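You operate a simulated robot arm through the tools that you are given. There is no shell and no other tool. Be economical: measure what you need, move in short steps, check, and stop when the job is done.

You run a simulated robot arm. Do the job below in one go: nothing can be reset, and whatever is moved stays where it is left.

## Task
Wipe the blue scrawl off the whiteboard and mark the Clean box.
Fine: use the teal rag and the fat blue marker, fill the box in, leave the other boxes blank, put both back. Set down upright: fat blue marker. A coat counts when it lies all over at full strength: go over it till it gets no stronger. What is to be rubbed or washed off counts as gone when no trace of it is left.

Only the result counts: the job must be done as asked and must still hold three seconds after the hand-in. Knocking over, shifting, dropping, spilling or breaking anything else fails it.

## Robot
A 7-joint arm with a two-finger parallel gripper, fixed in place. Base frame: the origin is at the foot of the arm, x ahead of it, y to its left, z up; the work surface is at about z = 0.9. Units: m, degrees, N and s.
With the tool pointing down near the work surface it reaches from about 0.28 to 0.74 m from the base axis. Its first joint turns from -115.0 to 115.0 degrees. Payload 3.91 kg.
The tool frame sits at the grasp point between the pads (the TCP): z along the fingers, y along the line on which they close. The tips reach 0.03 m beyond it. Largest opening 0.11 m; finger width 0.02, thickness 0.01; the body of the gripper, 0.048 by 0.112 m, starts 0.055 m behind the TCP.
Orientation is that of the tool frame in the base frame, as [roll, pitch, yaw] about the fixed x, y, z axes, in that order (R = Rz(yaw) Ry(pitch) Rx(roll)). With the fingers straight down and closing along the base's y, the tool's x points along the base's -x, its y along +y and its z along -z.

## Interface
- The arm moves only by the tool arm_command. Its argument "deltas" is one flat list of numbers, 7 for each row, row after row: the finger opening in m, from 0 to 0.11, then the shift along the tool's x, y, z in m, then the turn, a rotation vector about the tool's x, y, z in degrees. In form: [claw, tx, ty, tz, ax, ay, az, claw, tx, ty, tz, ax, ay, az, ...]. A call has 1 to 12 rows; each row shifts and turns the commanded pose from where the row before left it, along the tool's axes as they then stand. Rows are played at 5 a second. More than 0.05 m and 8.6 degrees between two rows, or a gripper value outside its range, and nothing of the call is played. Where a pose cannot be reached the arm comes as near as it can. A force on the tool above 40 N (or 10 N above the force at the start of the call, whichever is more), or a blocked arm, ends the call early, and 0.2 s more pass. The fingers move at their own pace (about 0.108 m/s each) and stop on an object; they squeeze with about 21 N. The grip force told is the motor's: it shows also when the fingers shut on nothing. Time passes only in rows, and 0.2 s behind the last, so rows that do not move let the fingers close. The reply holds the time, the measured pose of the TCP, the force on the tool along the base axes, the opening and the grip force, in the units named above and with some noise, with the torque about the TCP (base axes, N m) and any sound that the robot's microphone picked up, and new pictures: "pictures" is both (left out), scene, wrist or none.
- Cameras (640 x 400 px; columns grow to the right, rows downward): "scene" is fixed at [0.05, 0.4994, 1.8435]; the picture's right is [-0.76, -0.65, 0.00], its down [-0.44, 0.52, -0.73] and it looks along [0.47, -0.56, -0.68] (base axes); focal length 367 px, centre (320, 200). "wrist" rides on the gripper at [0.072, 0.017, -0.103] in the tool frame; the picture's right is [-0.23, 0.97, 0.00], its down [-0.76, -0.18, -0.62] and it looks along [-0.61, -0.14, 0.78] (tool axes); focal length 222 px, centre (320, 200). There is no depth. A picture from a camera that has moved, and an enlarged one, comes with that camera's place and axes in the base frame and with its lens.
- move_column(by): slides the trunk up (or, below 0, down) by that many m; the arm rides with it, the base frame stays. It gives what a move gives, with no picture.
- zoom(camera, box): a new picture of the part [left, top, right, bottom] of that camera's present view, enlarged. No time passes.
- hand_in(): hands the job in; it is judged then, once.

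Go step by step. Nothing tells you positions but the pictures and the camera data: compare them with the known pose of the tool, close in by small moves and look again before you grip or let go. The budget is 120 turns and 200 pictures, counting those below and the enlarged ones. Unless the task says otherwise, let go and move clear before handing in, and close with one line.

The tools are called after "Request:" by a JSON object that holds its "op" and its "data". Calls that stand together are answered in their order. arm_command: Moves the arm, as the interface text tells. Its arguments: {"type":"object","properties":{"deltas":{"type":"array","items":{"type":"number"}},"pictures":{"type":"string","enum":["both","scene","wrist","none"]}},"required":["deltas"]} The other tools are called the same way: move_column (by) slides the trunk up or down; zoom (camera, box) takes an enlarged picture of a part of a camera's view; hand_in () hands the job in.

At the start:

```text
time_s: 0.0
tcp_pos: [0.4635, 0.0798, 1.4946]
orientation: [180.0, 0.0, 180.0]
wrist_force: [-0.1, 1.0, 0.4]
moment: [-0.04, 0.0, 0.0]
width: 0.1101
gripper_force: 0.1
trunk travel left (down, up): [-0.925, 0.065]
```

scene: 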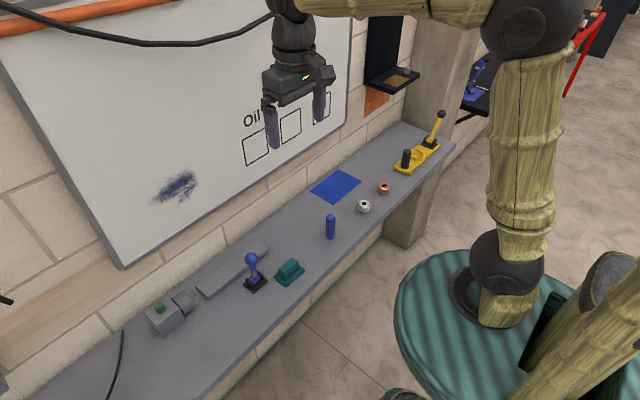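
wrist: 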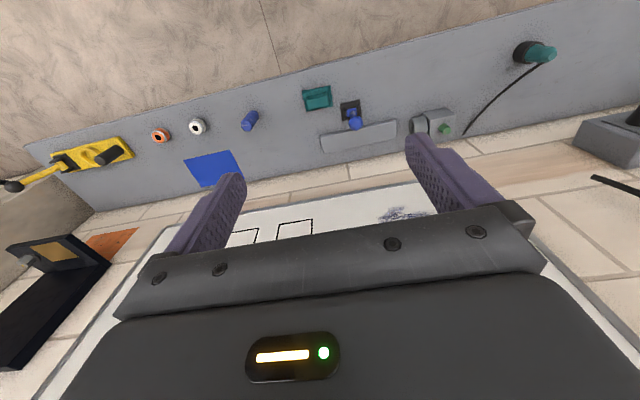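

The board stands upright behind a ledge holding a teal rag block, a blue marker and other items. I'll enlarge the pictures to identify things first.

Request:
{"op": "zoom", "data": {"camera": "scene", "box": [140, 160, 400, 340]}}

Request:
{"op": "zoom", "data": {"camera": "scene", "box": [140, 60, 360, 210]}}

Request:
{"op": "zoom", "data": {"camera": "wrist", "box": [130, 60, 480, 260]}}

```text
2.22 times, centred on (270, 250) of scene
camera zoom: at [0.05, 0.4994, 1.8435], right [-0.76, -0.65, 0.0], down [-0.44, 0.52, -0.73], along [0.47, -0.56, -0.68], focal length 815 px, centre (431, 89)
```

zoom: 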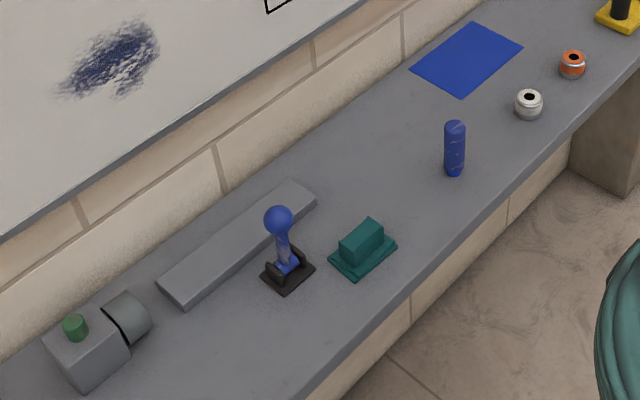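

```text
2.67 times, centred on (250, 135) of scene
camera zoom: at [0.05, 0.4994, 1.8435], right [-0.76, -0.65, 0.0], down [-0.44, 0.52, -0.73], along [0.47, -0.56, -0.68], focal length 978 px, centre (507, 373)
```

zoom: 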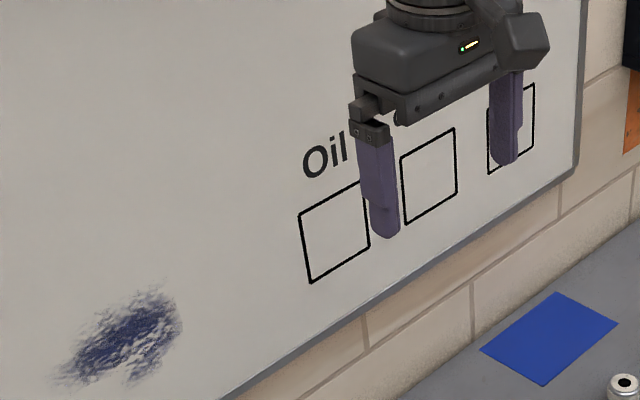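

```text
1.83 times, centred on (305, 160) of wrist
camera zoom: at [0.3924, 0.0958, 1.5988], right [0.23, 0.97, 0.0], down [0.76, -0.18, 0.62], along [0.61, -0.14, -0.78], focal length 406 px, centre (347, 273)
```

zoom: 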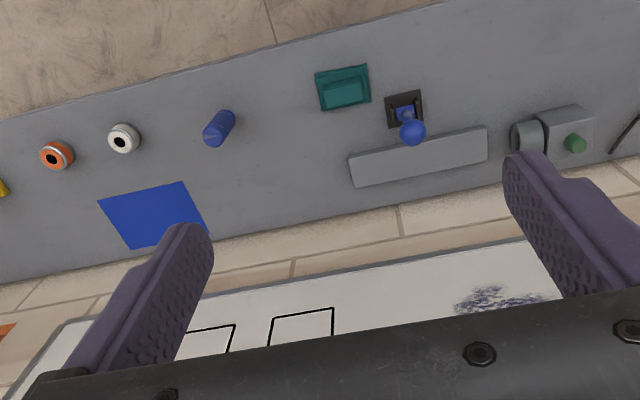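

The wall faces -x at about x=0.78. I put the rag near (0.55, 0.05), the marker near (0.55, -0.16), the scrawl near (y 0.2, z 1.24) and the boxes further to -y. I'll move above the rag, which also clears the view of the labels.

Request:
{"op": "arm_command", "data": {"deltas": [0.11, -0.03, -0.01, 0.05, 0, 0, 0, 0.11, -0.03, -0.01, 0.05, 0, 0, 0, 0.11, -0.02, -0.01, 0.045, 0, 0, 0, 0.11, 0, 0, 0.05, 0, 0, 0, 0.11, 0, 0, 0.05, 0, 0, 0, 0.11, 0, 0, 0.05, 0, 0, 0]}}

```text
refused: row 1 steps farther than a row can; nothing moved
```

The combined step was too long, so I'm using shorter rows.

Request:
{"op": "arm_command", "data": {"deltas": [0.11, -0.03, -0.01, 0.035, 0, 0, 0, 0.11, -0.03, -0.01, 0.035, 0, 0, 0, 0.11, -0.02, -0.01, 0.035, 0, 0, 0, 0.11, 0, 0, 0.049, 0, 0, 0, 0.11, 0, 0, 0.049, 0, 0, 0, 0.11, 0, 0, 0.049, 0, 0, 0, 0.11, 0, 0, 0.049, 0, 0, 0]}}

```text
time_s: 1.6
tcp_pos: [0.5438, 0.0476, 1.1936]
orientation: [180.0, -0.1, -179.9]
wrist_force: [0.0, -0.4, -0.8]
moment: [0.01, 0.0, -0.01]
width: 0.1099
gripper_force: 0.0
trunk travel left (down, up): [-0.925, 0.065]
camera wrist: at [0.4724, 0.0638, 1.2972], right [0.23, 0.97, 0.0], down [0.76, -0.18, 0.62], along [0.61, -0.14, -0.78], focal length 222 px, centre (320, 200)
```

scene: 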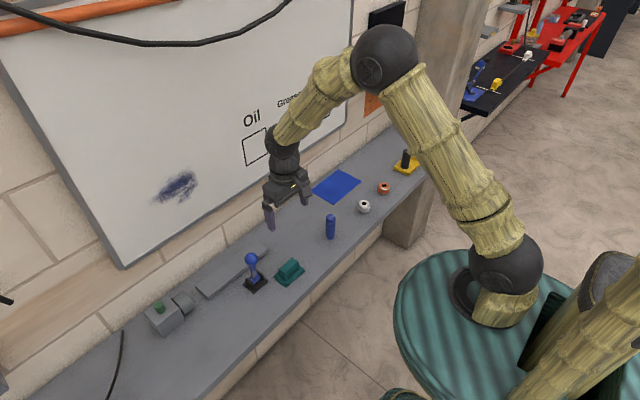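
wrist: 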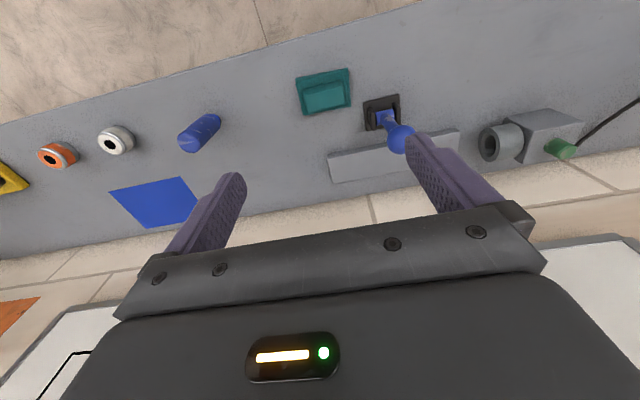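

Now the rag up close, to measure its angle and height.

Request:
{"op": "zoom", "data": {"camera": "wrist", "box": [270, 50, 430, 150]}}

Request:
{"op": "zoom", "data": {"camera": "scene", "box": [230, 230, 326, 290]}}

Request:
{"op": "zoom", "data": {"camera": "wrist", "box": [20, 90, 260, 240]}}

Request:
{"op": "zoom", "data": {"camera": "scene", "box": [150, 70, 350, 200]}}

```text
4.00 times, centred on (350, 100) of wrist
camera zoom: at [0.4724, 0.0638, 1.2972], right [0.23, 0.97, 0.0], down [0.76, -0.18, 0.62], along [0.61, -0.14, -0.78], focal length 888 px, centre (200, 600)
```

zoom: 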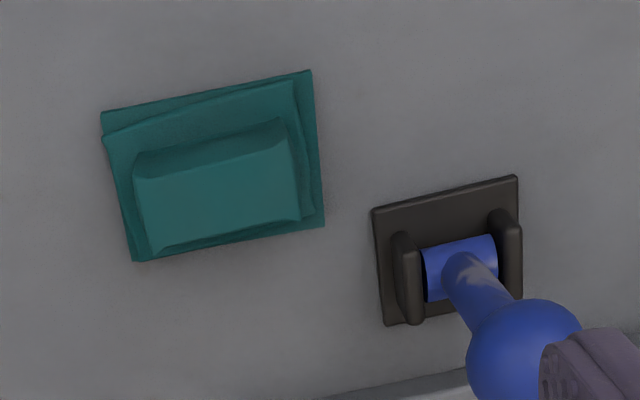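

```text
6.67 times, centred on (278, 260) of scene
camera zoom: at [0.05, 0.4994, 1.8435], right [-0.76, -0.65, 0.0], down [-0.44, 0.52, -0.73], along [0.47, -0.56, -0.68], focal length 2444 px, centre (600, -200)
```

zoom: 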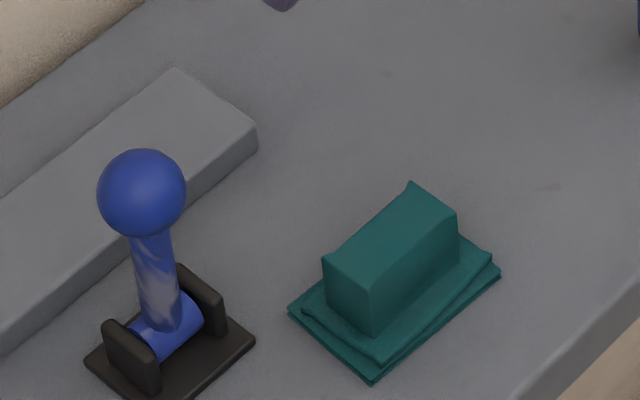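

```text
2.67 times, centred on (140, 165) of wrist
camera zoom: at [0.4724, 0.0638, 1.2972], right [0.23, 0.97, 0.0], down [0.76, -0.18, 0.62], along [0.61, -0.14, -0.78], focal length 592 px, centre (800, 293)
```

zoom: 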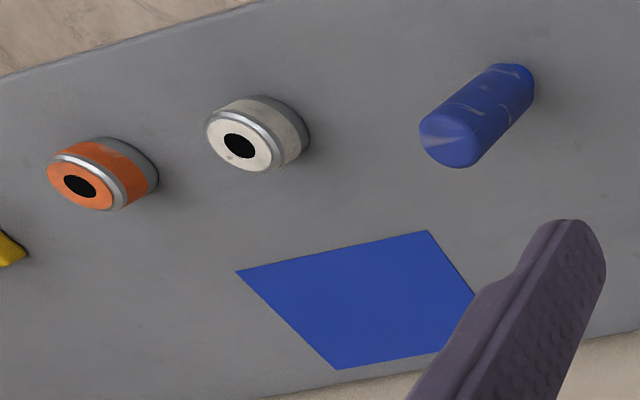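

```text
3.08 times, centred on (250, 135) of scene
camera zoom: at [0.05, 0.4994, 1.8435], right [-0.76, -0.65, 0.0], down [-0.44, 0.52, -0.73], along [0.47, -0.56, -0.68], focal length 1128 px, centre (535, 400)
```

zoom: 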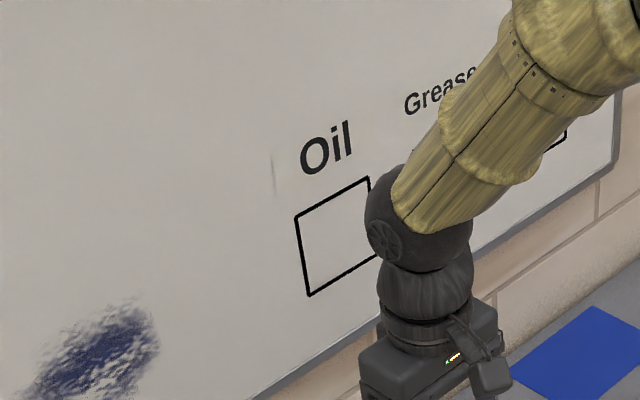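

The rag's handle is about 0.06 long in y and its centre is near (0.563, 0.051), with a yaw of about -3°. I'm lining up and coming down partway.

Request:
{"op": "arm_command", "data": {"deltas": [0.09, -0.019, 0.0035, 0, 0, 0, 3.2, 0.09, 0, 0, 0.049, 0, 0, 0, 0.09, 0, 0, 0.049, 0, 0, 0, 0.09, 0, 0, 0.049, 0, 0, 0, 0.09, 0, 0, 0.03, 0, 0, 0, 0.09, 0, 0, 0, 0, 0, 0]}}

```text
time_s: 3.0
tcp_pos: [0.5655, 0.0516, 1.0151]
orientation: [-180.0, 0.1, 176.8]
wrist_force: [-0.7, -0.7, 0.5]
moment: [-0.02, 0.0, 0.02]
width: 0.0899
gripper_force: 0.1
trunk travel left (down, up): [-0.925, 0.065]
camera wrist: at [0.4945, 0.073, 1.12], right [0.28, 0.96, 0.0], down [0.75, -0.22, 0.62], along [0.6, -0.18, -0.78], focal length 222 px, centre (320, 200)
```

scene: 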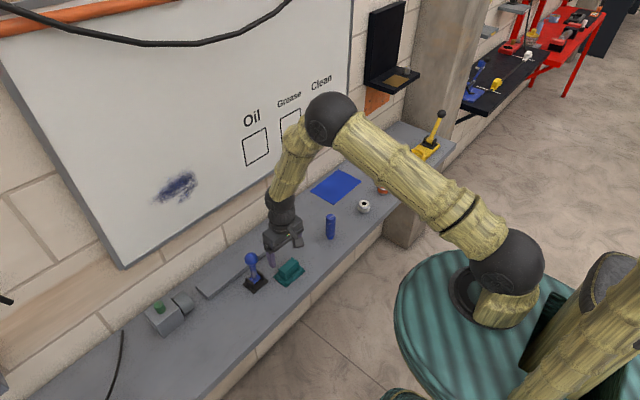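
wrist: 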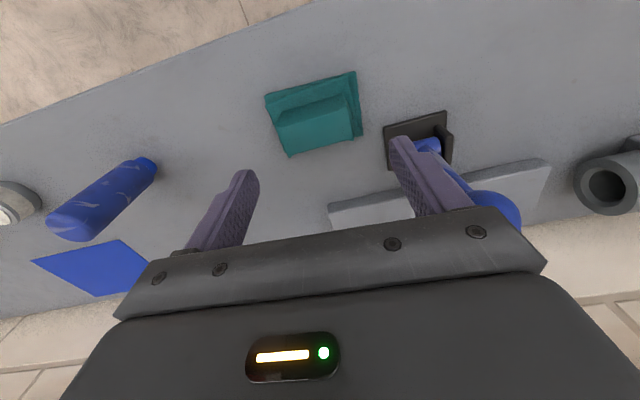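

"Clean" is the third, rightmost box. I'll check the alignment with the rag.

Request:
{"op": "zoom", "data": {"camera": "wrist", "box": [220, 50, 460, 200]}}

Request:
{"op": "zoom", "data": {"camera": "scene", "box": [230, 190, 350, 300]}}

```text
2.67 times, centred on (340, 125) of wrist
camera zoom: at [0.4945, 0.073, 1.12], right [0.28, 0.96, 0.0], down [0.75, -0.22, 0.62], along [0.6, -0.18, -0.78], focal length 592 px, centre (267, 400)
```

zoom: 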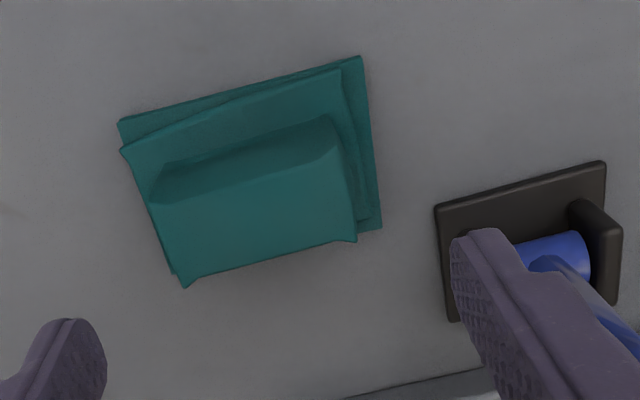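

```text
3.64 times, centred on (290, 245) of scene
camera zoom: at [0.05, 0.4994, 1.8435], right [-0.76, -0.65, 0.0], down [-0.44, 0.52, -0.73], along [0.47, -0.56, -0.68], focal length 1333 px, centre (429, 36)
```

zoom: 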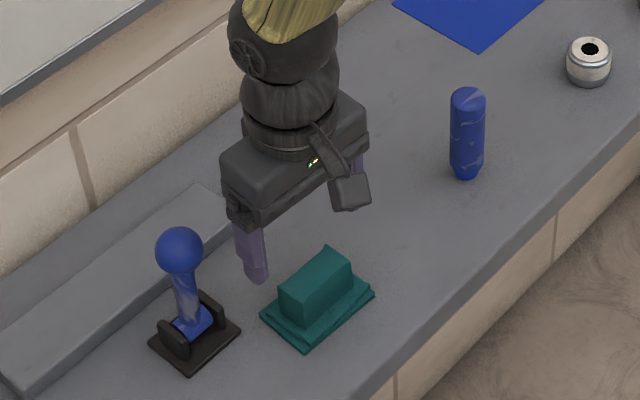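

Handle centre confirmed at about (0.562, 0.049). Descending to TCP z of about 0.945, then closing.

Request:
{"op": "arm_command", "data": {"deltas": [0.09, 0.003, -0.002, 0.04, 0, 0, 0, 0.09, 0, 0, 0.02, 0, 0, 0, 0.09, 0, 0, 0.01, 0, 0, 0, 0.09, 0, 0, 0, 0, 0, 0]}}

```text
time_s: 4.0
tcp_pos: [0.5604, 0.0518, 0.9453]
orientation: [179.9, 0.0, 176.8]
wrist_force: [0.1, 0.2, 0.2]
moment: [-0.01, 0.03, -0.01]
width: 0.09
gripper_force: 0.1
trunk travel left (down, up): [-0.925, 0.065]
camera wrist: at [0.4897, 0.0718, 1.0487], right [0.28, 0.96, 0.0], down [0.75, -0.22, 0.62], along [0.6, -0.18, -0.78], focal length 222 px, centre (320, 200)
```

scene: 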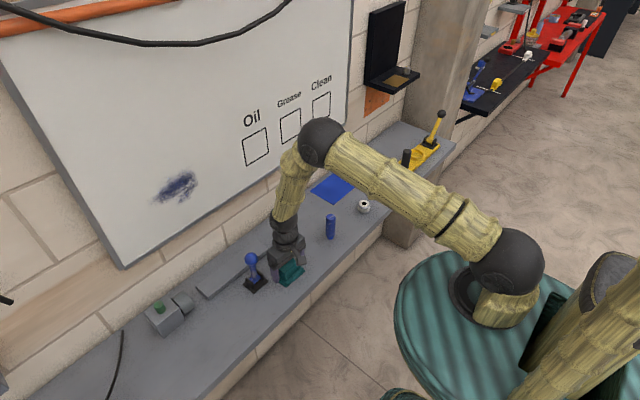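
wrist: 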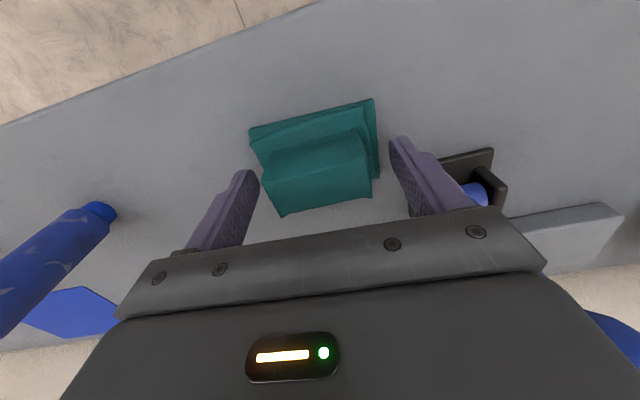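

Centred between the fingers, so I'm closing. I'll also enlarge the boxes.

Request:
{"op": "arm_command", "data": {"deltas": [0.04, 0, 0, 0, 0, 0, 0, 0.04, 0, 0, 0, 0, 0, 0, 0.04, 0, 0, 0, 0, 0, 0], "pictures": "wrist"}}

Request:
{"op": "zoom", "data": {"camera": "scene", "box": [230, 65, 350, 175]}}

```text
time_s: 4.8
tcp_pos: [0.5599, 0.0509, 0.9446]
orientation: [179.9, 0.0, 176.8]
wrist_force: [0.5, -0.2, -0.2]
moment: [0.02, -0.03, 0.01]
width: 0.0602
gripper_force: 20.8
trunk travel left (down, up): [-0.925, 0.065]
camera wrist: at [0.4899, 0.0718, 1.0488], right [0.28, 0.96, 0.0], down [0.75, -0.22, 0.62], along [0.6, -0.18, -0.78], focal length 222 px, centre (320, 200)
```

wrist: 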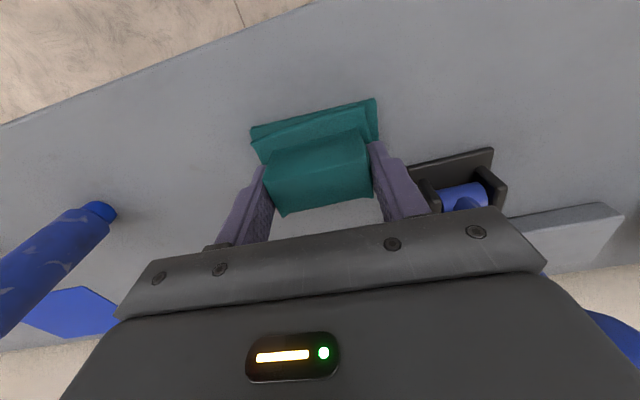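

```text
3.64 times, centred on (290, 120) of scene
camera zoom: at [0.05, 0.4994, 1.8435], right [-0.76, -0.65, 0.0], down [-0.44, 0.52, -0.73], along [0.47, -0.56, -0.68], focal length 1333 px, centre (429, 491)
```

zoom: 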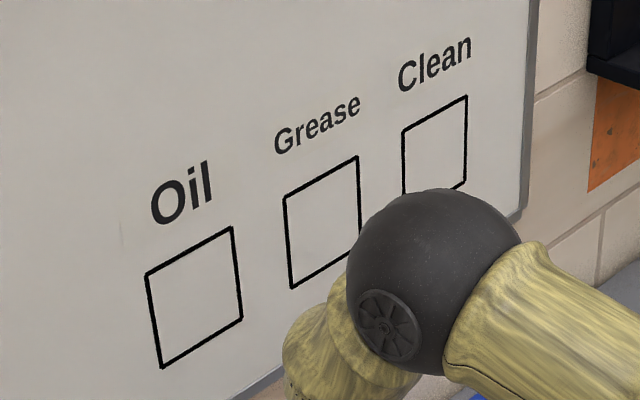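

Rag gripped (0.060 wide). Now lift, pull back from the board and tilt the tool forward.

Request:
{"op": "arm_command", "data": {"deltas": [0.04, 0, 0, -0.02, 0, 0, 0, 0.04, 0, 0, -0.045, 0, 0, 0, 0.04, 0.01, 0, -0.045, 0, 0, -3.2, 0.04, 0.01, 0, -0.048, 0, 0, 0, 0.04, 0.01, 0.01, -0.048, 0, 0, 0, 0.04, 0.01, 0.01, -0.045, 0, 0, 0, 0.04, 0.01, 0.02, -0.04, 0, 0, 0], "pictures": "scene"}}

Request:
{"op": "arm_command", "data": {"deltas": [0.04, 0, 0.02, 0, 0, -8.2, 0, 0.04, 0, 0.02, 0, 0, -8.2, 0, 0.04, 0, 0.02, 0, 0, -8.2, 0, 0.04, 0, 0.02, 0, 0, -8.2, 0, 0.04, 0, 0.02, 0, 0, -8.2, 0, 0.04, 0, 0, 0, 0, -8.2, 0, 0.04, 0, 0, 0, 0, -8.2, 0, 0.04, 0, 0, 0, 0, -8.2, 0, 0.04, 0, 0, 0, 0, -8.2, 0, 0.04, 0, 0, 0, 0, -8.2, 0, 0.04, 0, 0, 0, 0, -8, 0]}}

```text
time_s: 6.4
tcp_pos: [0.507, 0.0905, 1.2387]
orientation: [-179.9, 0.0, -180.0]
wrist_force: [-1.3, -0.9, 0.0]
moment: [-0.01, -0.01, 0.02]
width: 0.06
gripper_force: 21.0
trunk travel left (down, up): [-0.925, 0.065]
```

scene: 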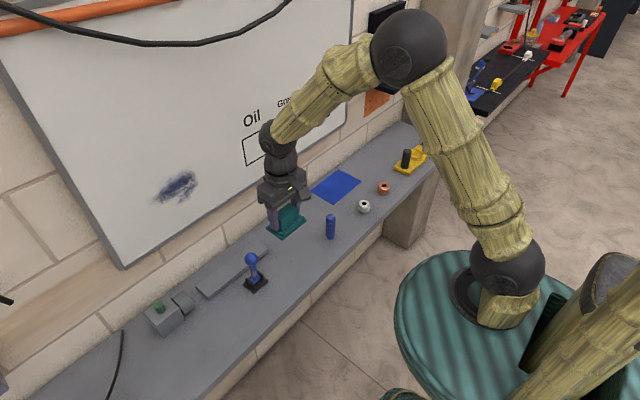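

```text
time_s: 8.8
tcp_pos: [0.5115, 0.1919, 1.238]
orientation: [-13.5, 89.9, -13.6]
wrist_force: [0.6, -0.5, 0.3]
moment: [0.02, 0.06, -0.02]
width: 0.0599
gripper_force: 21.5
trunk travel left (down, up): [-0.925, 0.065]
camera wrist: at [0.4084, 0.2087, 1.1657], right [0.0, 0.97, 0.23], down [-0.62, -0.18, 0.76], along [0.78, -0.14, 0.61], focal length 222 px, centre (320, 200)
```

scene: 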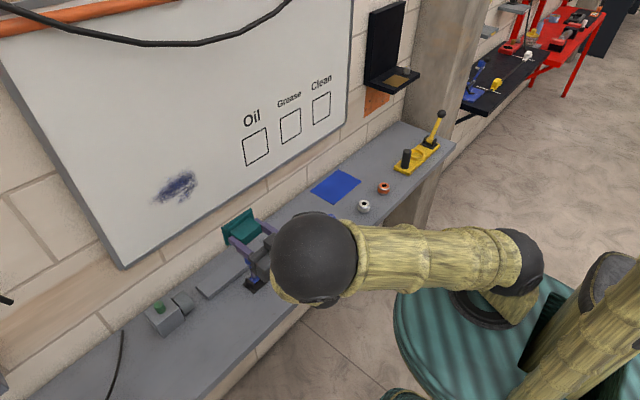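
wrist: 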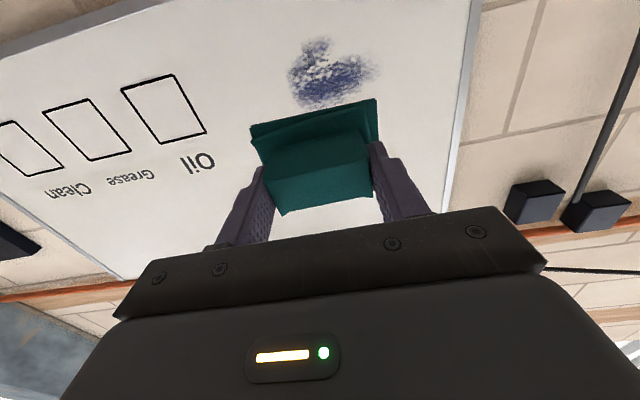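

The rag now faces the board and the scrawl is visible next to it. The board face is about x=0.77, so contact should come at TCP x of about 0.725. Advancing to just short of that.

Request:
{"op": "arm_command", "data": {"deltas": [0.04, 0, 0.013, 0.04, 0, 0, 0, 0.04, 0, 0, 0.045, 0, 0, 0, 0.04, 0, 0, 0.045, 0, 0, 0, 0.04, 0, 0, 0.04, 0, 0, 0, 0.04, 0, 0, 0.01, 0, 0, 0, 0.04, 0, 0, 0, 0, 0, 0]}}

```text
time_s: 10.2
tcp_pos: [0.6914, 0.207, 1.2357]
orientation: [33.8, 89.9, 33.9]
wrist_force: [1.1, -0.2, -0.8]
moment: [-0.03, 0.0, -0.01]
width: 0.0597
gripper_force: 21.6
trunk travel left (down, up): [-0.925, 0.065]
camera wrist: at [0.5887, 0.2233, 1.1643], right [0.0, 0.97, 0.23], down [-0.62, -0.18, 0.76], along [0.78, -0.14, 0.61], focal length 222 px, centre (320, 200)
```

scene: 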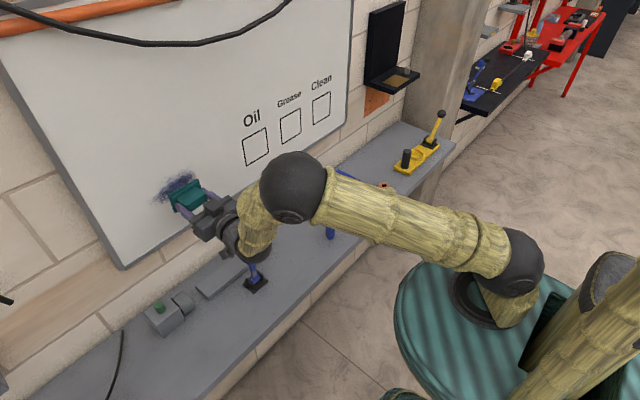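
wrist: 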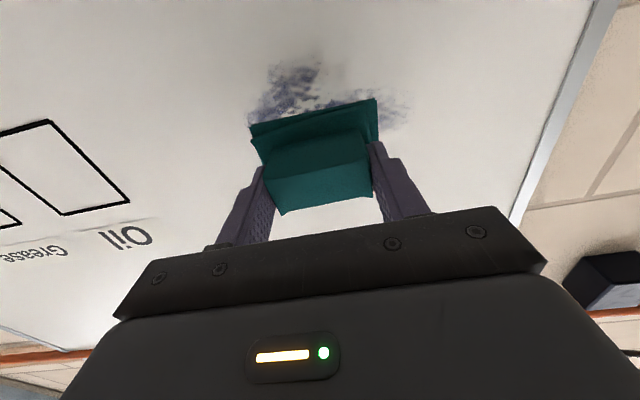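

Creeping forward until it touches.

Request:
{"op": "arm_command", "data": {"deltas": [0.04, 0, 0, 0.01, 0, 0, 0, 0.04, 0, 0, 0.008, 0, 0, 0, 0.04, 0, 0, 0.005, 0, 0, 0, 0.04, 0, 0, 0.004, 0, 0, 0], "pictures": "none"}}

Request:
{"op": "arm_command", "data": {"deltas": [0.04, 0, 0, 0.004, 0, 0, 0, 0.04, 0, 0, 0.003, 0, 0, 0], "pictures": "scene"}}

```text
time_s: 11.2
tcp_pos: [0.7175, 0.2046, 1.238]
orientation: [5.0, 90.0, 5.1]
wrist_force: [-0.1, 0.6, 0.6]
moment: [-0.02, 0.02, 0.01]
width: 0.0596
gripper_force: 21.3
trunk travel left (down, up): [-0.925, 0.065]
```

```text
time_s: 11.8
tcp_pos: [0.7247, 0.2053, 1.2392]
orientation: [22.1, 89.9, 22.2]
wrist_force: [-0.9, -0.6, -0.5]
moment: [0.0, 0.0, -0.01]
width: 0.0596
gripper_force: 21.3
trunk travel left (down, up): [-0.925, 0.065]
```

scene: 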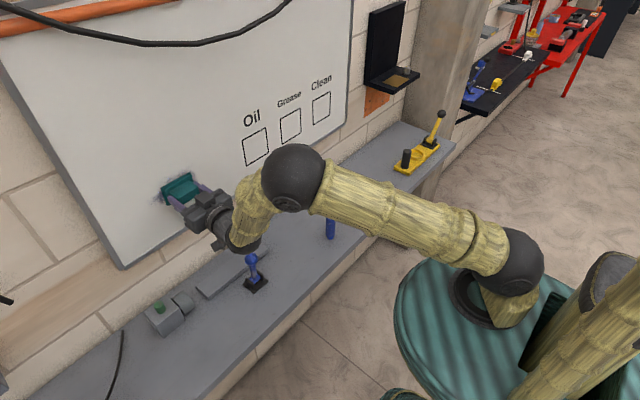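

Nothing yet; a bit further in small steps.

Request:
{"op": "arm_command", "data": {"deltas": [0.04, 0, 0, 0.003, 0, 0, 0, 0.04, 0, 0, 0.003, 0, 0, 0], "pictures": "none"}}

Request:
{"op": "arm_command", "data": {"deltas": [0.04, 0, 0, 0.003, 0, 0, 0, 0.04, 0, 0, 0.002, 0, 0, 0], "pictures": "none"}}

Request:
{"op": "arm_command", "data": {"deltas": [0.04, 0, 0, 0.002, 0, 0, 0, 0.04, 0, 0, 0.002, 0, 0, 0], "pictures": "both"}}

```text
time_s: 12.4
tcp_pos: [0.7308, 0.2046, 1.2385]
orientation: [21.0, 90.0, 21.1]
wrist_force: [0.0, -0.9, 0.0]
moment: [0.01, -0.01, -0.01]
width: 0.0596
gripper_force: 21.0
trunk travel left (down, up): [-0.925, 0.065]
```

```text
time_s: 13.0
tcp_pos: [0.7323, 0.205, 1.2383]
orientation: [-22.3, 89.9, -22.2]
wrist_force: [-13.3, 1.9, 2.1]
moment: [-0.1, -0.08, -0.14]
width: 0.0595
gripper_force: 20.9
trunk travel left (down, up): [-0.925, 0.065]
```

```text
time_s: 13.6
tcp_pos: [0.7357, 0.2049, 1.2393]
orientation: [-31.6, 89.9, -31.5]
wrist_force: [-22.8, 1.6, -1.0]
moment: [-0.23, 0.0, -0.01]
width: 0.0597
gripper_force: 20.8
trunk travel left (down, up): [-0.925, 0.065]
camera wrist: at [0.6329, 0.2212, 1.1667], right [0.0, 0.97, 0.23], down [-0.62, -0.18, 0.76], along [0.78, -0.14, 0.61], focal length 222 px, centre (320, 200)
```

scene: 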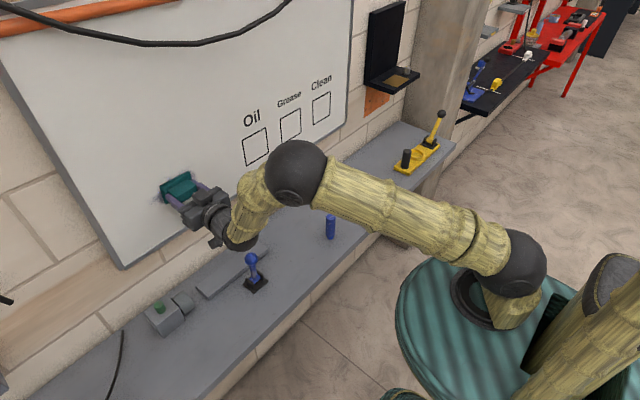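
wrist: 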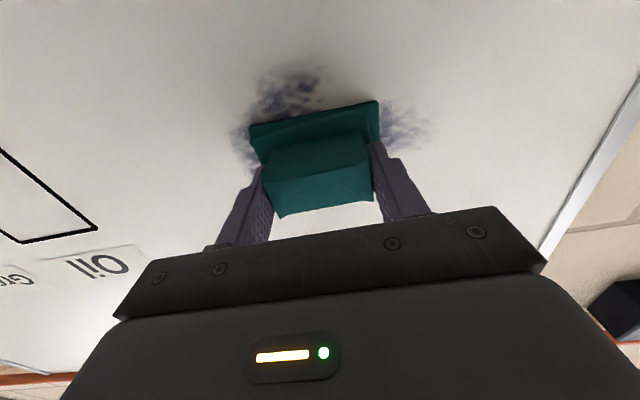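

Contact is at TCP x of about 0.731 and I'm pressing at about 20 N. Starting the wiping strokes.

Request:
{"op": "arm_command", "data": {"deltas": [0.04, 0, -0.02, -0.001, 0, 0, 0, 0.04, 0, -0.02, 0, 0, 0, 0, 0.04, 0, -0.02, 0, 0, 0, 0, 0.04, 0, 0.02, 0, 0, 0, 0, 0.04, 0, 0.02, 0, 0, 0, 0, 0.04, 0, 0.02, 0, 0, 0, 0, 0.04, 0, 0.02, 0, 0, 0, 0, 0.04, 0, 0.02, 0, 0, 0, 0, 0.04, 0, 0.02, 0, 0, 0, 0], "pictures": "both"}}

```text
time_s: 15.6
tcp_pos: [0.7366, 0.2662, 1.2389]
orientation: [-18.6, 89.9, -18.6]
wrist_force: [-7.8, -0.6, -0.8]
moment: [0.0, -0.05, -0.32]
width: 0.0593
gripper_force: 20.9
trunk travel left (down, up): [-0.925, 0.065]
camera wrist: at [0.6336, 0.2826, 1.1674], right [0.0, 0.97, 0.23], down [-0.62, -0.18, 0.76], along [0.78, -0.14, 0.61], focal length 222 px, centre (320, 200)
```

scene: 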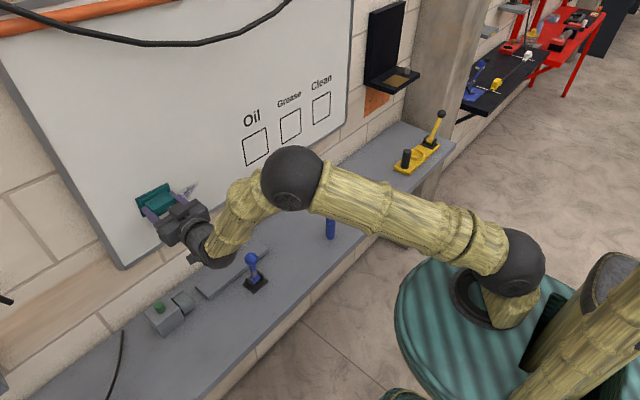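
wrist: 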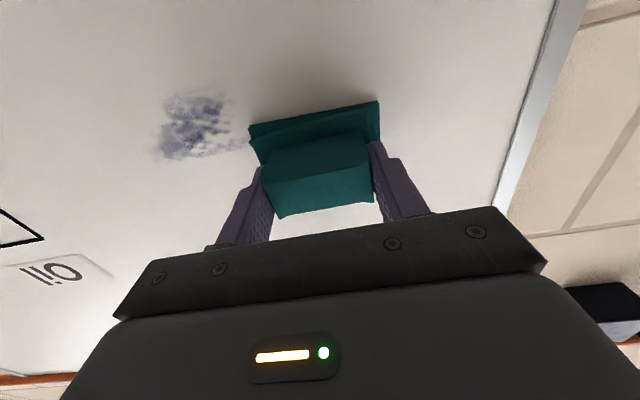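

The upper band is wiped; a patch is left around y 0.16–0.22, z 1.18–1.21. Moving down and sweeping over it.

Request:
{"op": "arm_command", "data": {"deltas": [0.04, 0.022, 0, 0.001, 0, 0, 0, 0.04, 0.022, 0, 0, 0, 0, 0, 0.04, 0, -0.02, 0, 0, 0, 0, 0.04, 0, -0.02, 0, 0, 0, 0, 0.04, 0, -0.02, 0, 0, 0, 0, 0.04, 0, -0.02, 0, 0, 0, 0, 0.04, 0, -0.02, 0, 0, 0, 0, 0.04, 0, -0.02, 0, 0, 0, 0, 0.04, 0, -0.02, 0, 0, 0, 0], "pictures": "both"}}

```text
time_s: 17.6
tcp_pos: [0.7381, 0.124, 1.1966]
orientation: [-33.7, 89.8, -33.5]
wrist_force: [-23.6, 8.8, -0.7]
moment: [0.01, 0.15, 0.45]
width: 0.0594
gripper_force: 21.0
trunk travel left (down, up): [-0.925, 0.065]
camera wrist: at [0.6356, 0.141, 1.124], right [0.0, 0.97, 0.23], down [-0.62, -0.18, 0.76], along [0.78, -0.14, 0.61], focal length 222 px, centre (320, 200)
```

scene: 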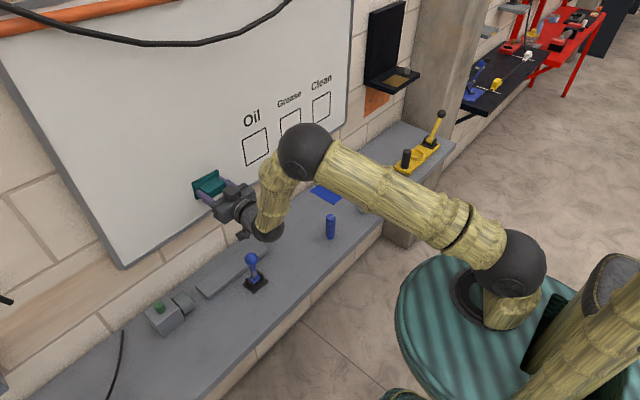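
wrist: 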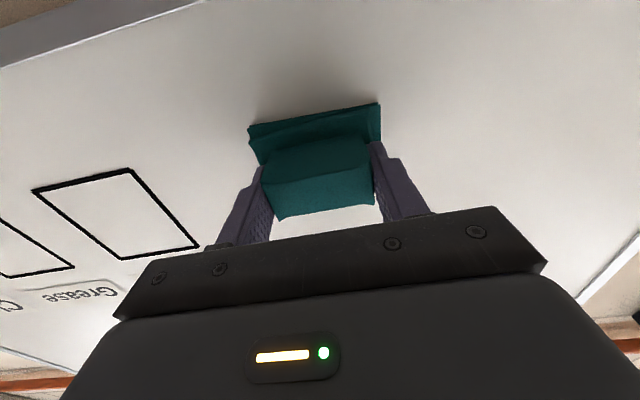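

It looks clean. One more overlapping pass in between for faint traces.

Request:
{"op": "arm_command", "data": {"deltas": [0.04, -0.02, 0.01, -0.001, 0, 0, 0, 0.04, 0, 0.025, 0, 0, 0, 0, 0.04, 0, 0.025, 0, 0, 0, 0, 0.04, 0, 0.025, 0, 0, 0, 0, 0.04, 0, 0.025, 0, 0, 0, 0, 0.04, 0, 0.025, 0, 0, 0, 0, 0.04, -0.025, 0.01, 0, 0, 0, 0, 0.04, -0.015, -0.02, 0, 0, 0, 0, 0.04, 0, -0.025, 0, 0, 0, 0, 0.04, 0, -0.025, 0, 0, 0, 0, 0.04, 0, -0.025, 0, 0, 0, 0, 0.04, 0, -0.025, 0, 0, 0, 0], "pictures": "none"}}

Request:
{"op": "arm_command", "data": {"deltas": [0.04, 0, -0.025, 0, 0, 0, 0, 0.04, 0.025, 0, 0, 0, 0, 0, 0.04, 0.025, 0, 0, 0, 0, 0, 0.04, 0.025, 0, 0, 0, 0, 0, 0.04, 0.005, 0.02, 0, 0, 0, 0, 0.04, 0, 0.025, 0, 0, 0, 0, 0.04, 0, 0.025, 0, 0, 0, 0, 0.04, 0, 0.025, 0, 0, 0, 0, 0.04, 0, 0, -0.03, 0, 0, 0, 0.04, 0, 0, -0.045, 0, 0, 0, 0.04, 0, 0, -0.045, 0, 0, 0, 0.04, 0, 0, -0.045, 0, 0, 0], "pictures": "both"}}

```text
time_s: 20.2
tcp_pos: [0.7365, 0.1482, 1.2553]
orientation: [-33.6, 90.0, -33.5]
wrist_force: [0.0, -1.1, -0.8]
moment: [-0.03, 0.0, 0.01]
width: 0.0597
gripper_force: 21.3
trunk travel left (down, up): [-0.925, 0.065]
```

```text
time_s: 22.8
tcp_pos: [0.5732, 0.2219, 1.1734]
orientation: [-7.2, 89.9, -7.2]
wrist_force: [-0.6, -0.7, -1.1]
moment: [0.03, -0.02, 0.02]
width: 0.0596
gripper_force: 21.2
trunk travel left (down, up): [-0.925, 0.065]
camera wrist: at [0.4705, 0.2385, 1.1018], right [0.0, 0.97, 0.23], down [-0.62, -0.18, 0.76], along [0.78, -0.14, 0.61], focal length 222 px, centre (320, 200)
```

scene: 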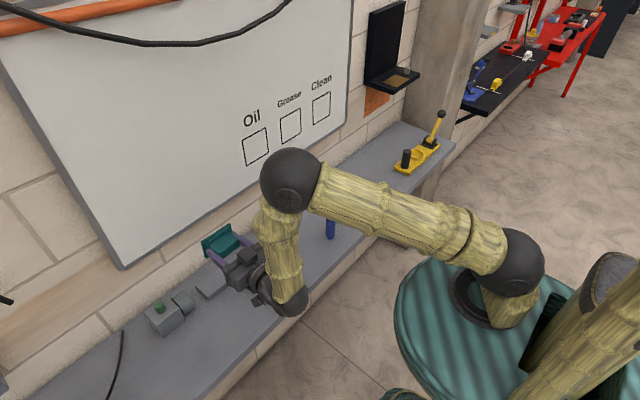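
wrist: 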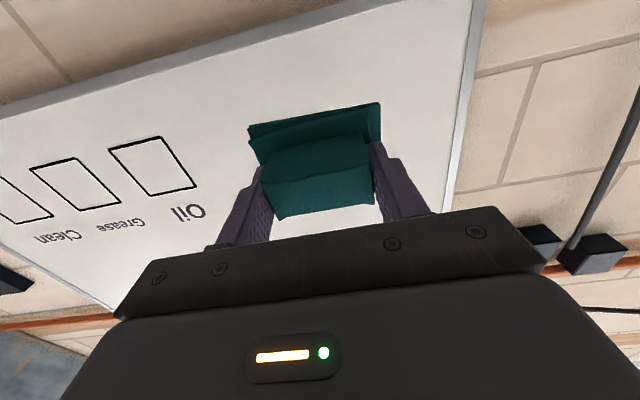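

Checking for traces and taking a close look at the boxes.

Request:
{"op": "zoom", "data": {"camera": "scene", "box": [110, 130, 270, 240]}}

Request:
{"op": "zoom", "data": {"camera": "scene", "box": [230, 65, 350, 175]}}

Request:
{"op": "zoom", "data": {"camera": "wrist", "box": [150, 40, 470, 240]}}

```text
3.64 times, centred on (190, 185) of scene
camera zoom: at [0.05, 0.4994, 1.8435], right [-0.76, -0.65, 0.0], down [-0.44, 0.52, -0.73], along [0.47, -0.56, -0.68], focal length 1333 px, centre (793, 254)
```

zoom: 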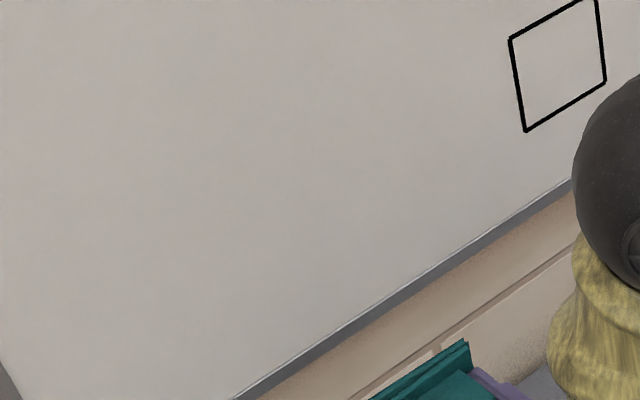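

```text
3.64 times, centred on (290, 120) of scene
camera zoom: at [0.05, 0.4994, 1.8435], right [-0.76, -0.65, 0.0], down [-0.44, 0.52, -0.73], along [0.47, -0.56, -0.68], focal length 1333 px, centre (429, 491)
```

zoom: 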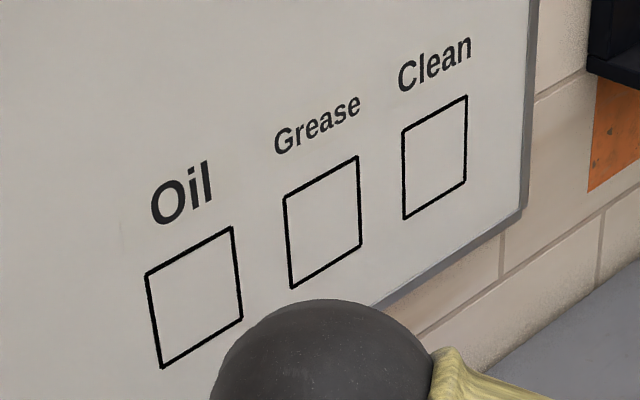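

```text
2.00 times, centred on (310, 140) of wrist
camera zoom: at [0.4705, 0.2385, 1.1018], right [0.0, 0.97, 0.23], down [-0.62, -0.18, 0.76], along [0.78, -0.14, 0.61], focal length 444 px, centre (340, 320)
```

zoom: 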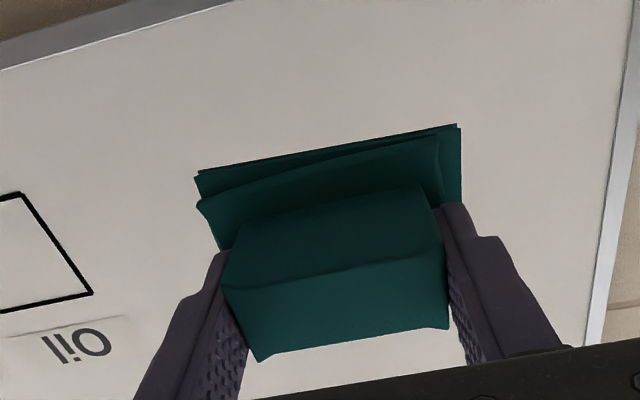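

The scrawl is gone. The Clean box is at about y -0.328..-0.418, z 1.173..1.262. Now back the way I came to return the rag.

Request:
{"op": "arm_command", "data": {"deltas": [0.04, -0.02, -0.01, -0.03, 0, 0, 0, 0.04, -0.03, 0, -0.03, 0, 0, 0, 0.04, -0.015, 0, 0, 0, 8.2, 0, 0.04, 0, -0.025, 0, 0, 8.2, 0, 0.04, 0, -0.025, 0, 0, 8.2, 0, 0.04, 0, -0.025, 0, 0, 8.2, 0, 0.04, 0, -0.025, 0, 0, 8.2, 0, 0.04, 0, -0.02, 0, 0, 8.2, 0, 0.04, 0, -0.02, 0, 0, 8.2, 0, 0.04, 0, -0.02, 0, 0, 8.2, 0, 0.04, 0, 0, 0, 0, 8.2, 0, 0.04, 0, 0, 0, 0, 8.2, 0], "pictures": "none"}}

Request:
{"op": "arm_command", "data": {"deltas": [0.04, 0, 0, 0, 0, 8.0, 0, 0.04, 0, 0, 0, 0, 0, 3.2], "pictures": "none"}}

```text
time_s: 25.4
tcp_pos: [0.5148, 0.0497, 1.2364]
orientation: [-179.9, 7.9, 180.0]
wrist_force: [-0.5, 0.2, -0.9]
moment: [0.01, 0.04, 0.02]
width: 0.0596
gripper_force: 21.0
trunk travel left (down, up): [-0.925, 0.065]
```

```text
time_s: 26.0
tcp_pos: [0.5126, 0.0492, 1.2405]
orientation: [-180.0, -0.1, 176.8]
wrist_force: [-0.4, -0.7, -0.4]
moment: [0.0, -0.03, 0.0]
width: 0.0594
gripper_force: 21.5
trunk travel left (down, up): [-0.925, 0.065]
```

Request:
{"op": "arm_command", "data": {"deltas": [0.04, -0.024, 0.002, 0.04, 0, 0, 0, 0.04, -0.0235, 0.0025, 0.04, 0, 0, 0, 0.04, 0, 0, 0.049, 0, 0, 0, 0.04, 0, 0, 0.049, 0, 0, 0, 0.04, 0, 0, 0.049, 0, 0, 0, 0.04, 0, 0, 0.04, 0, 0, 0, 0.04, 0, 0, 0, 0, 0, 0], "pictures": "both"}}

```text
time_s: 27.6
tcp_pos: [0.562, 0.0499, 0.9719]
orientation: [179.9, 0.0, 176.8]
wrist_force: [0.1, 0.2, -0.2]
moment: [0.0, -0.04, -0.01]
width: 0.0593
gripper_force: 20.9
trunk travel left (down, up): [-0.925, 0.065]
camera wrist: at [0.4905, 0.0705, 1.0756], right [0.28, 0.96, 0.0], down [0.75, -0.22, 0.62], along [0.6, -0.18, -0.78], focal length 222 px, centre (320, 200)
```

scene: 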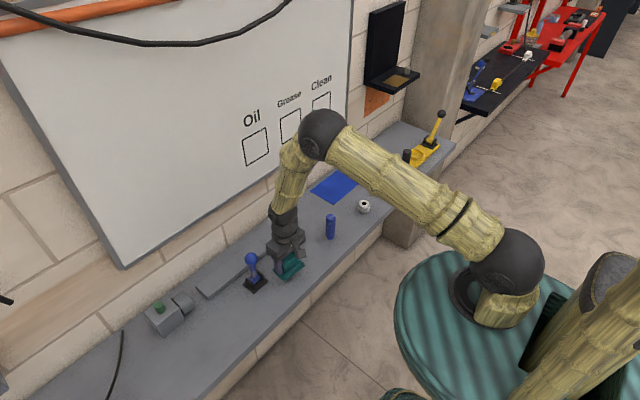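
wrist: 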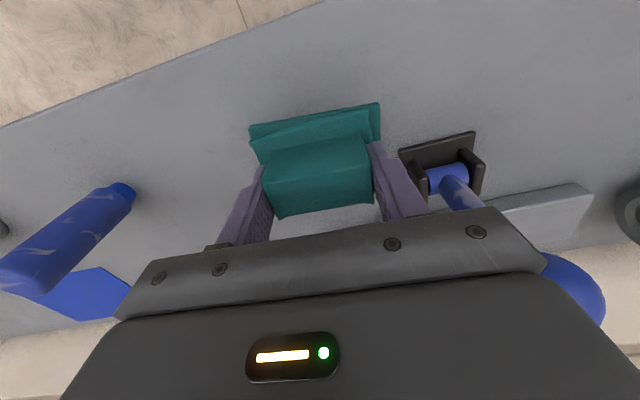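

Lowering the last 2.6 cm gently, until it touches.

Request:
{"op": "arm_command", "data": {"deltas": [0.04, 0, 0, 0.012, 0, 0, 0, 0.04, 0, 0, 0.008, 0, 0, 0, 0.04, 0, 0, 0.004, 0, 0, 0, 0.04, 0, 0, 0, 0, 0, 0], "pictures": "none"}}

Request:
{"op": "arm_command", "data": {"deltas": [0.04, 0, 0, 0.002, 0, 0, 0, 0.04, 0, 0, 0.001, 0, 0, 0], "pictures": "wrist"}}

```text
time_s: 28.6
tcp_pos: [0.5612, 0.0509, 0.9469]
orientation: [179.9, 0.0, 176.7]
wrist_force: [-0.3, -0.3, -0.4]
moment: [0.0, -0.02, -0.01]
width: 0.0595
gripper_force: 20.9
trunk travel left (down, up): [-0.925, 0.065]
```

```text
time_s: 29.2
tcp_pos: [0.5603, 0.0517, 0.9446]
orientation: [179.9, 0.0, 176.7]
wrist_force: [0.4, 0.7, -0.4]
moment: [0.0, 0.0, -0.01]
width: 0.0592
gripper_force: 20.4
trunk travel left (down, up): [-0.925, 0.065]
camera wrist: at [0.49, 0.0725, 1.0485], right [0.28, 0.96, 0.0], down [0.75, -0.22, 0.62], along [0.6, -0.17, -0.78], focal length 222 px, centre (320, 200)
```

wrist: 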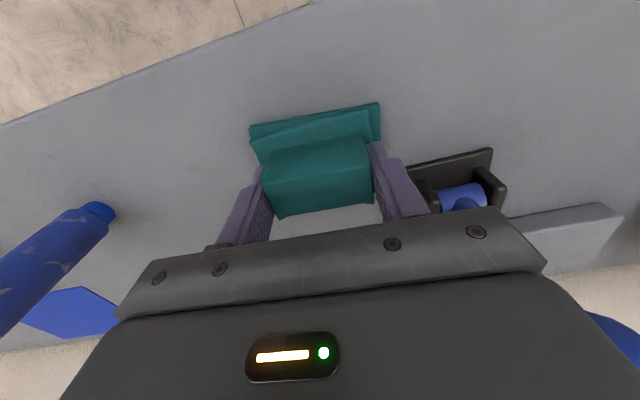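

Request:
{"op": "arm_command", "data": {"deltas": [0.04, 0, 0, 0.002, 0, 0, 0, 0.04, 0, 0, 0, 0, 0, 0], "pictures": "none"}}

Request:
{"op": "arm_command", "data": {"deltas": [0.04, 0, 0, 0.002, 0, 0, 0, 0.04, 0, 0, 0, 0, 0, 0], "pictures": "none"}}

```text
time_s: 29.8
tcp_pos: [0.5613, 0.0518, 0.943]
orientation: [-180.0, 0.0, 176.8]
wrist_force: [0.3, -0.1, -0.4]
moment: [-0.01, 0.05, -0.01]
width: 0.0597
gripper_force: 20.7
trunk travel left (down, up): [-0.925, 0.065]
```

```text
time_s: 30.4
tcp_pos: [0.5608, 0.0518, 0.9414]
orientation: [180.0, -0.1, 176.8]
wrist_force: [-0.2, 0.1, 1.3]
moment: [0.04, -0.02, -0.03]
width: 0.0594
gripper_force: 21.1
trunk travel left (down, up): [-0.925, 0.065]
```

Near contact; one more small step, then release slowly and rise.

Request:
{"op": "arm_command", "data": {"deltas": [0.04, 0, 0, 0.001, 0, 0, 0, 0.04, 0, 0, 0, 0, 0, 0], "pictures": "none"}}

Request:
{"op": "arm_command", "data": {"deltas": [0.07, 0, 0, 0, 0, 0, 0, 0.09, 0, 0, 0, 0, 0, 0, 0.09, 0, 0, 0, 0, 0, 0, 0.09, 0, 0, -0.02, 0, 0, 0, 0.09, 0, 0, -0.04, 0, 0, 0, 0.09, 0, 0, -0.045, 0, 0, 0, 0.09, 0, 0, -0.045, 0, 0, 0], "pictures": "both"}}

```text
time_s: 31.0
tcp_pos: [0.5618, 0.0515, 0.9408]
orientation: [179.9, 0.1, 176.8]
wrist_force: [1.5, 2.7, 9.9]
moment: [0.09, 0.07, 0.01]
width: 0.0595
gripper_force: 20.6
trunk travel left (down, up): [-0.925, 0.065]
```

```text
time_s: 32.6
tcp_pos: [0.5618, 0.0507, 1.091]
orientation: [180.0, 0.1, 176.8]
wrist_force: [-1.0, -0.3, 0.1]
moment: [-0.01, -0.03, 0.0]
width: 0.09
gripper_force: 0.0
trunk travel left (down, up): [-0.925, 0.065]
camera wrist: at [0.4909, 0.0721, 1.1952], right [0.28, 0.96, 0.0], down [0.75, -0.22, 0.62], along [0.6, -0.18, -0.78], focal length 222 px, centre (320, 200)
```

scene: 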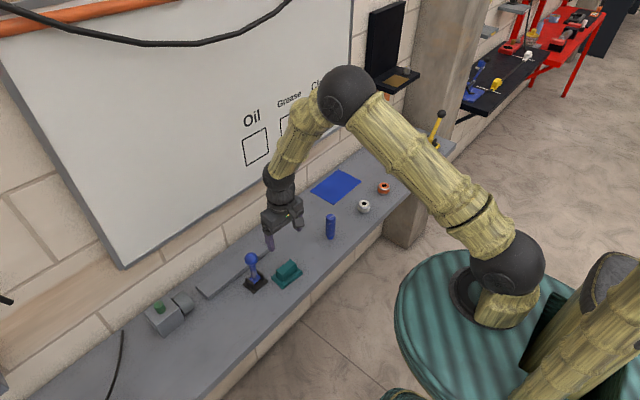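
wrist: 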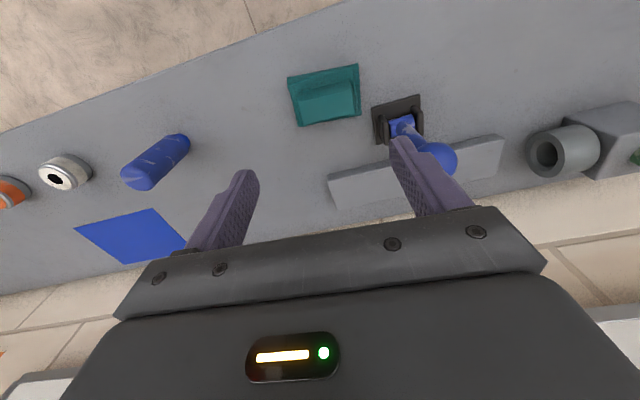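

Rag released. I'll compare its place with the original, and look closely at the marker.

Request:
{"op": "zoom", "data": {"camera": "scene", "box": [230, 230, 326, 290]}}

Request:
{"op": "zoom", "data": {"camera": "scene", "box": [300, 200, 364, 250]}}

Request:
{"op": "zoom", "data": {"camera": "wrist", "box": [100, 110, 228, 210]}}

```text
6.67 times, centred on (278, 260) of scene
camera zoom: at [0.05, 0.4994, 1.8435], right [-0.76, -0.65, 0.0], down [-0.44, 0.52, -0.73], along [0.47, -0.56, -0.68], focal length 2444 px, centre (600, -200)
```

zoom: 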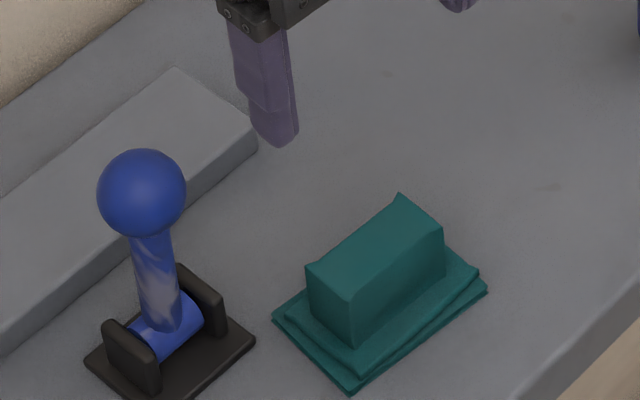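

```text
8.00 times, centred on (332, 225) of scene
camera zoom: at [0.05, 0.4994, 1.8435], right [-0.76, -0.65, 0.0], down [-0.44, 0.52, -0.73], along [0.47, -0.56, -0.68], focal length 2932 px, centre (224, 0)
```

zoom: 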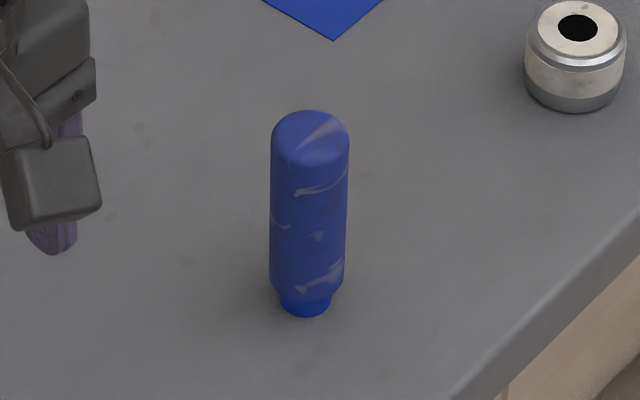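

```text
4.00 times, centred on (164, 160) of wrist
camera zoom: at [0.4909, 0.0721, 1.1952], right [0.28, 0.96, 0.0], down [0.75, -0.22, 0.62], along [0.6, -0.18, -0.78], focal length 888 px, centre (944, 360)
```

zoom: 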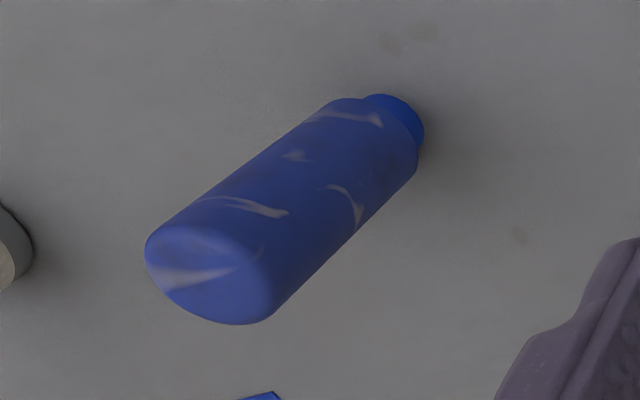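

The rag is back where I gripped it (about 1 cm off in y). The marker stands on its nib near (0.558, -0.153), with its top at about z=1.0. Moving over it.

Request:
{"op": "arm_command", "data": {"deltas": [0.09, 0, -0.04, -0.01, 0, 0, -3.2, 0.09, 0, -0.045, 0, 0, 0, 0, 0.09, 0.004, -0.045, 0, 0, 0, 0, 0.08, 0, -0.045, 0, 0, 0, 0, 0.08, 0, -0.029, 0, 0, 0, 0, 0.08, 0, 0, 0, 0, 0, 0], "pictures": "both"}}

```text
time_s: 34.0
tcp_pos: [0.5553, -0.1526, 1.1022]
orientation: [180.0, 0.0, -179.9]
wrist_force: [0.1, 0.1, 0.1]
moment: [-0.01, 0.03, 0.0]
width: 0.0798
gripper_force: 0.0
trunk travel left (down, up): [-0.925, 0.065]
camera wrist: at [0.4842, -0.1353, 1.2057], right [0.23, 0.97, 0.0], down [0.76, -0.18, 0.62], along [0.61, -0.14, -0.78], focal length 222 px, centre (320, 200)
```

scene: 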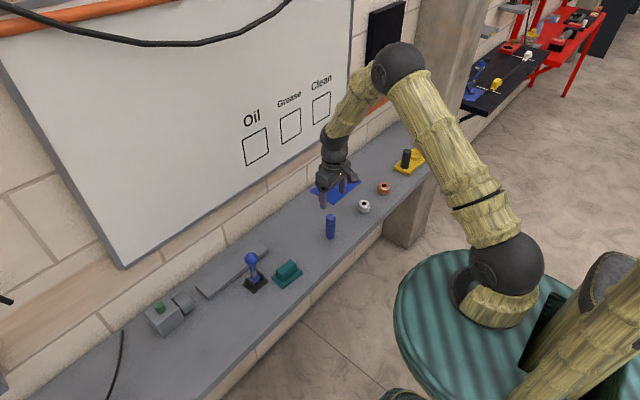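
wrist: 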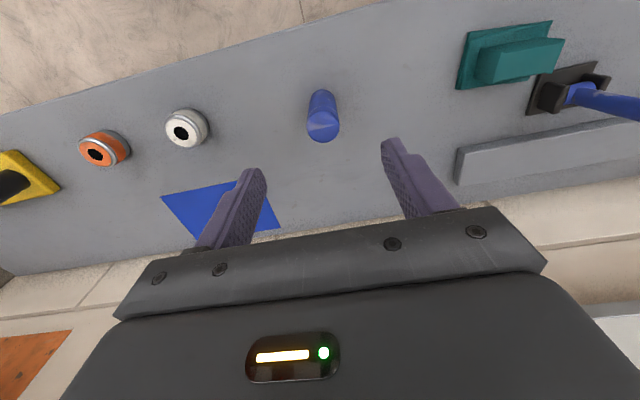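

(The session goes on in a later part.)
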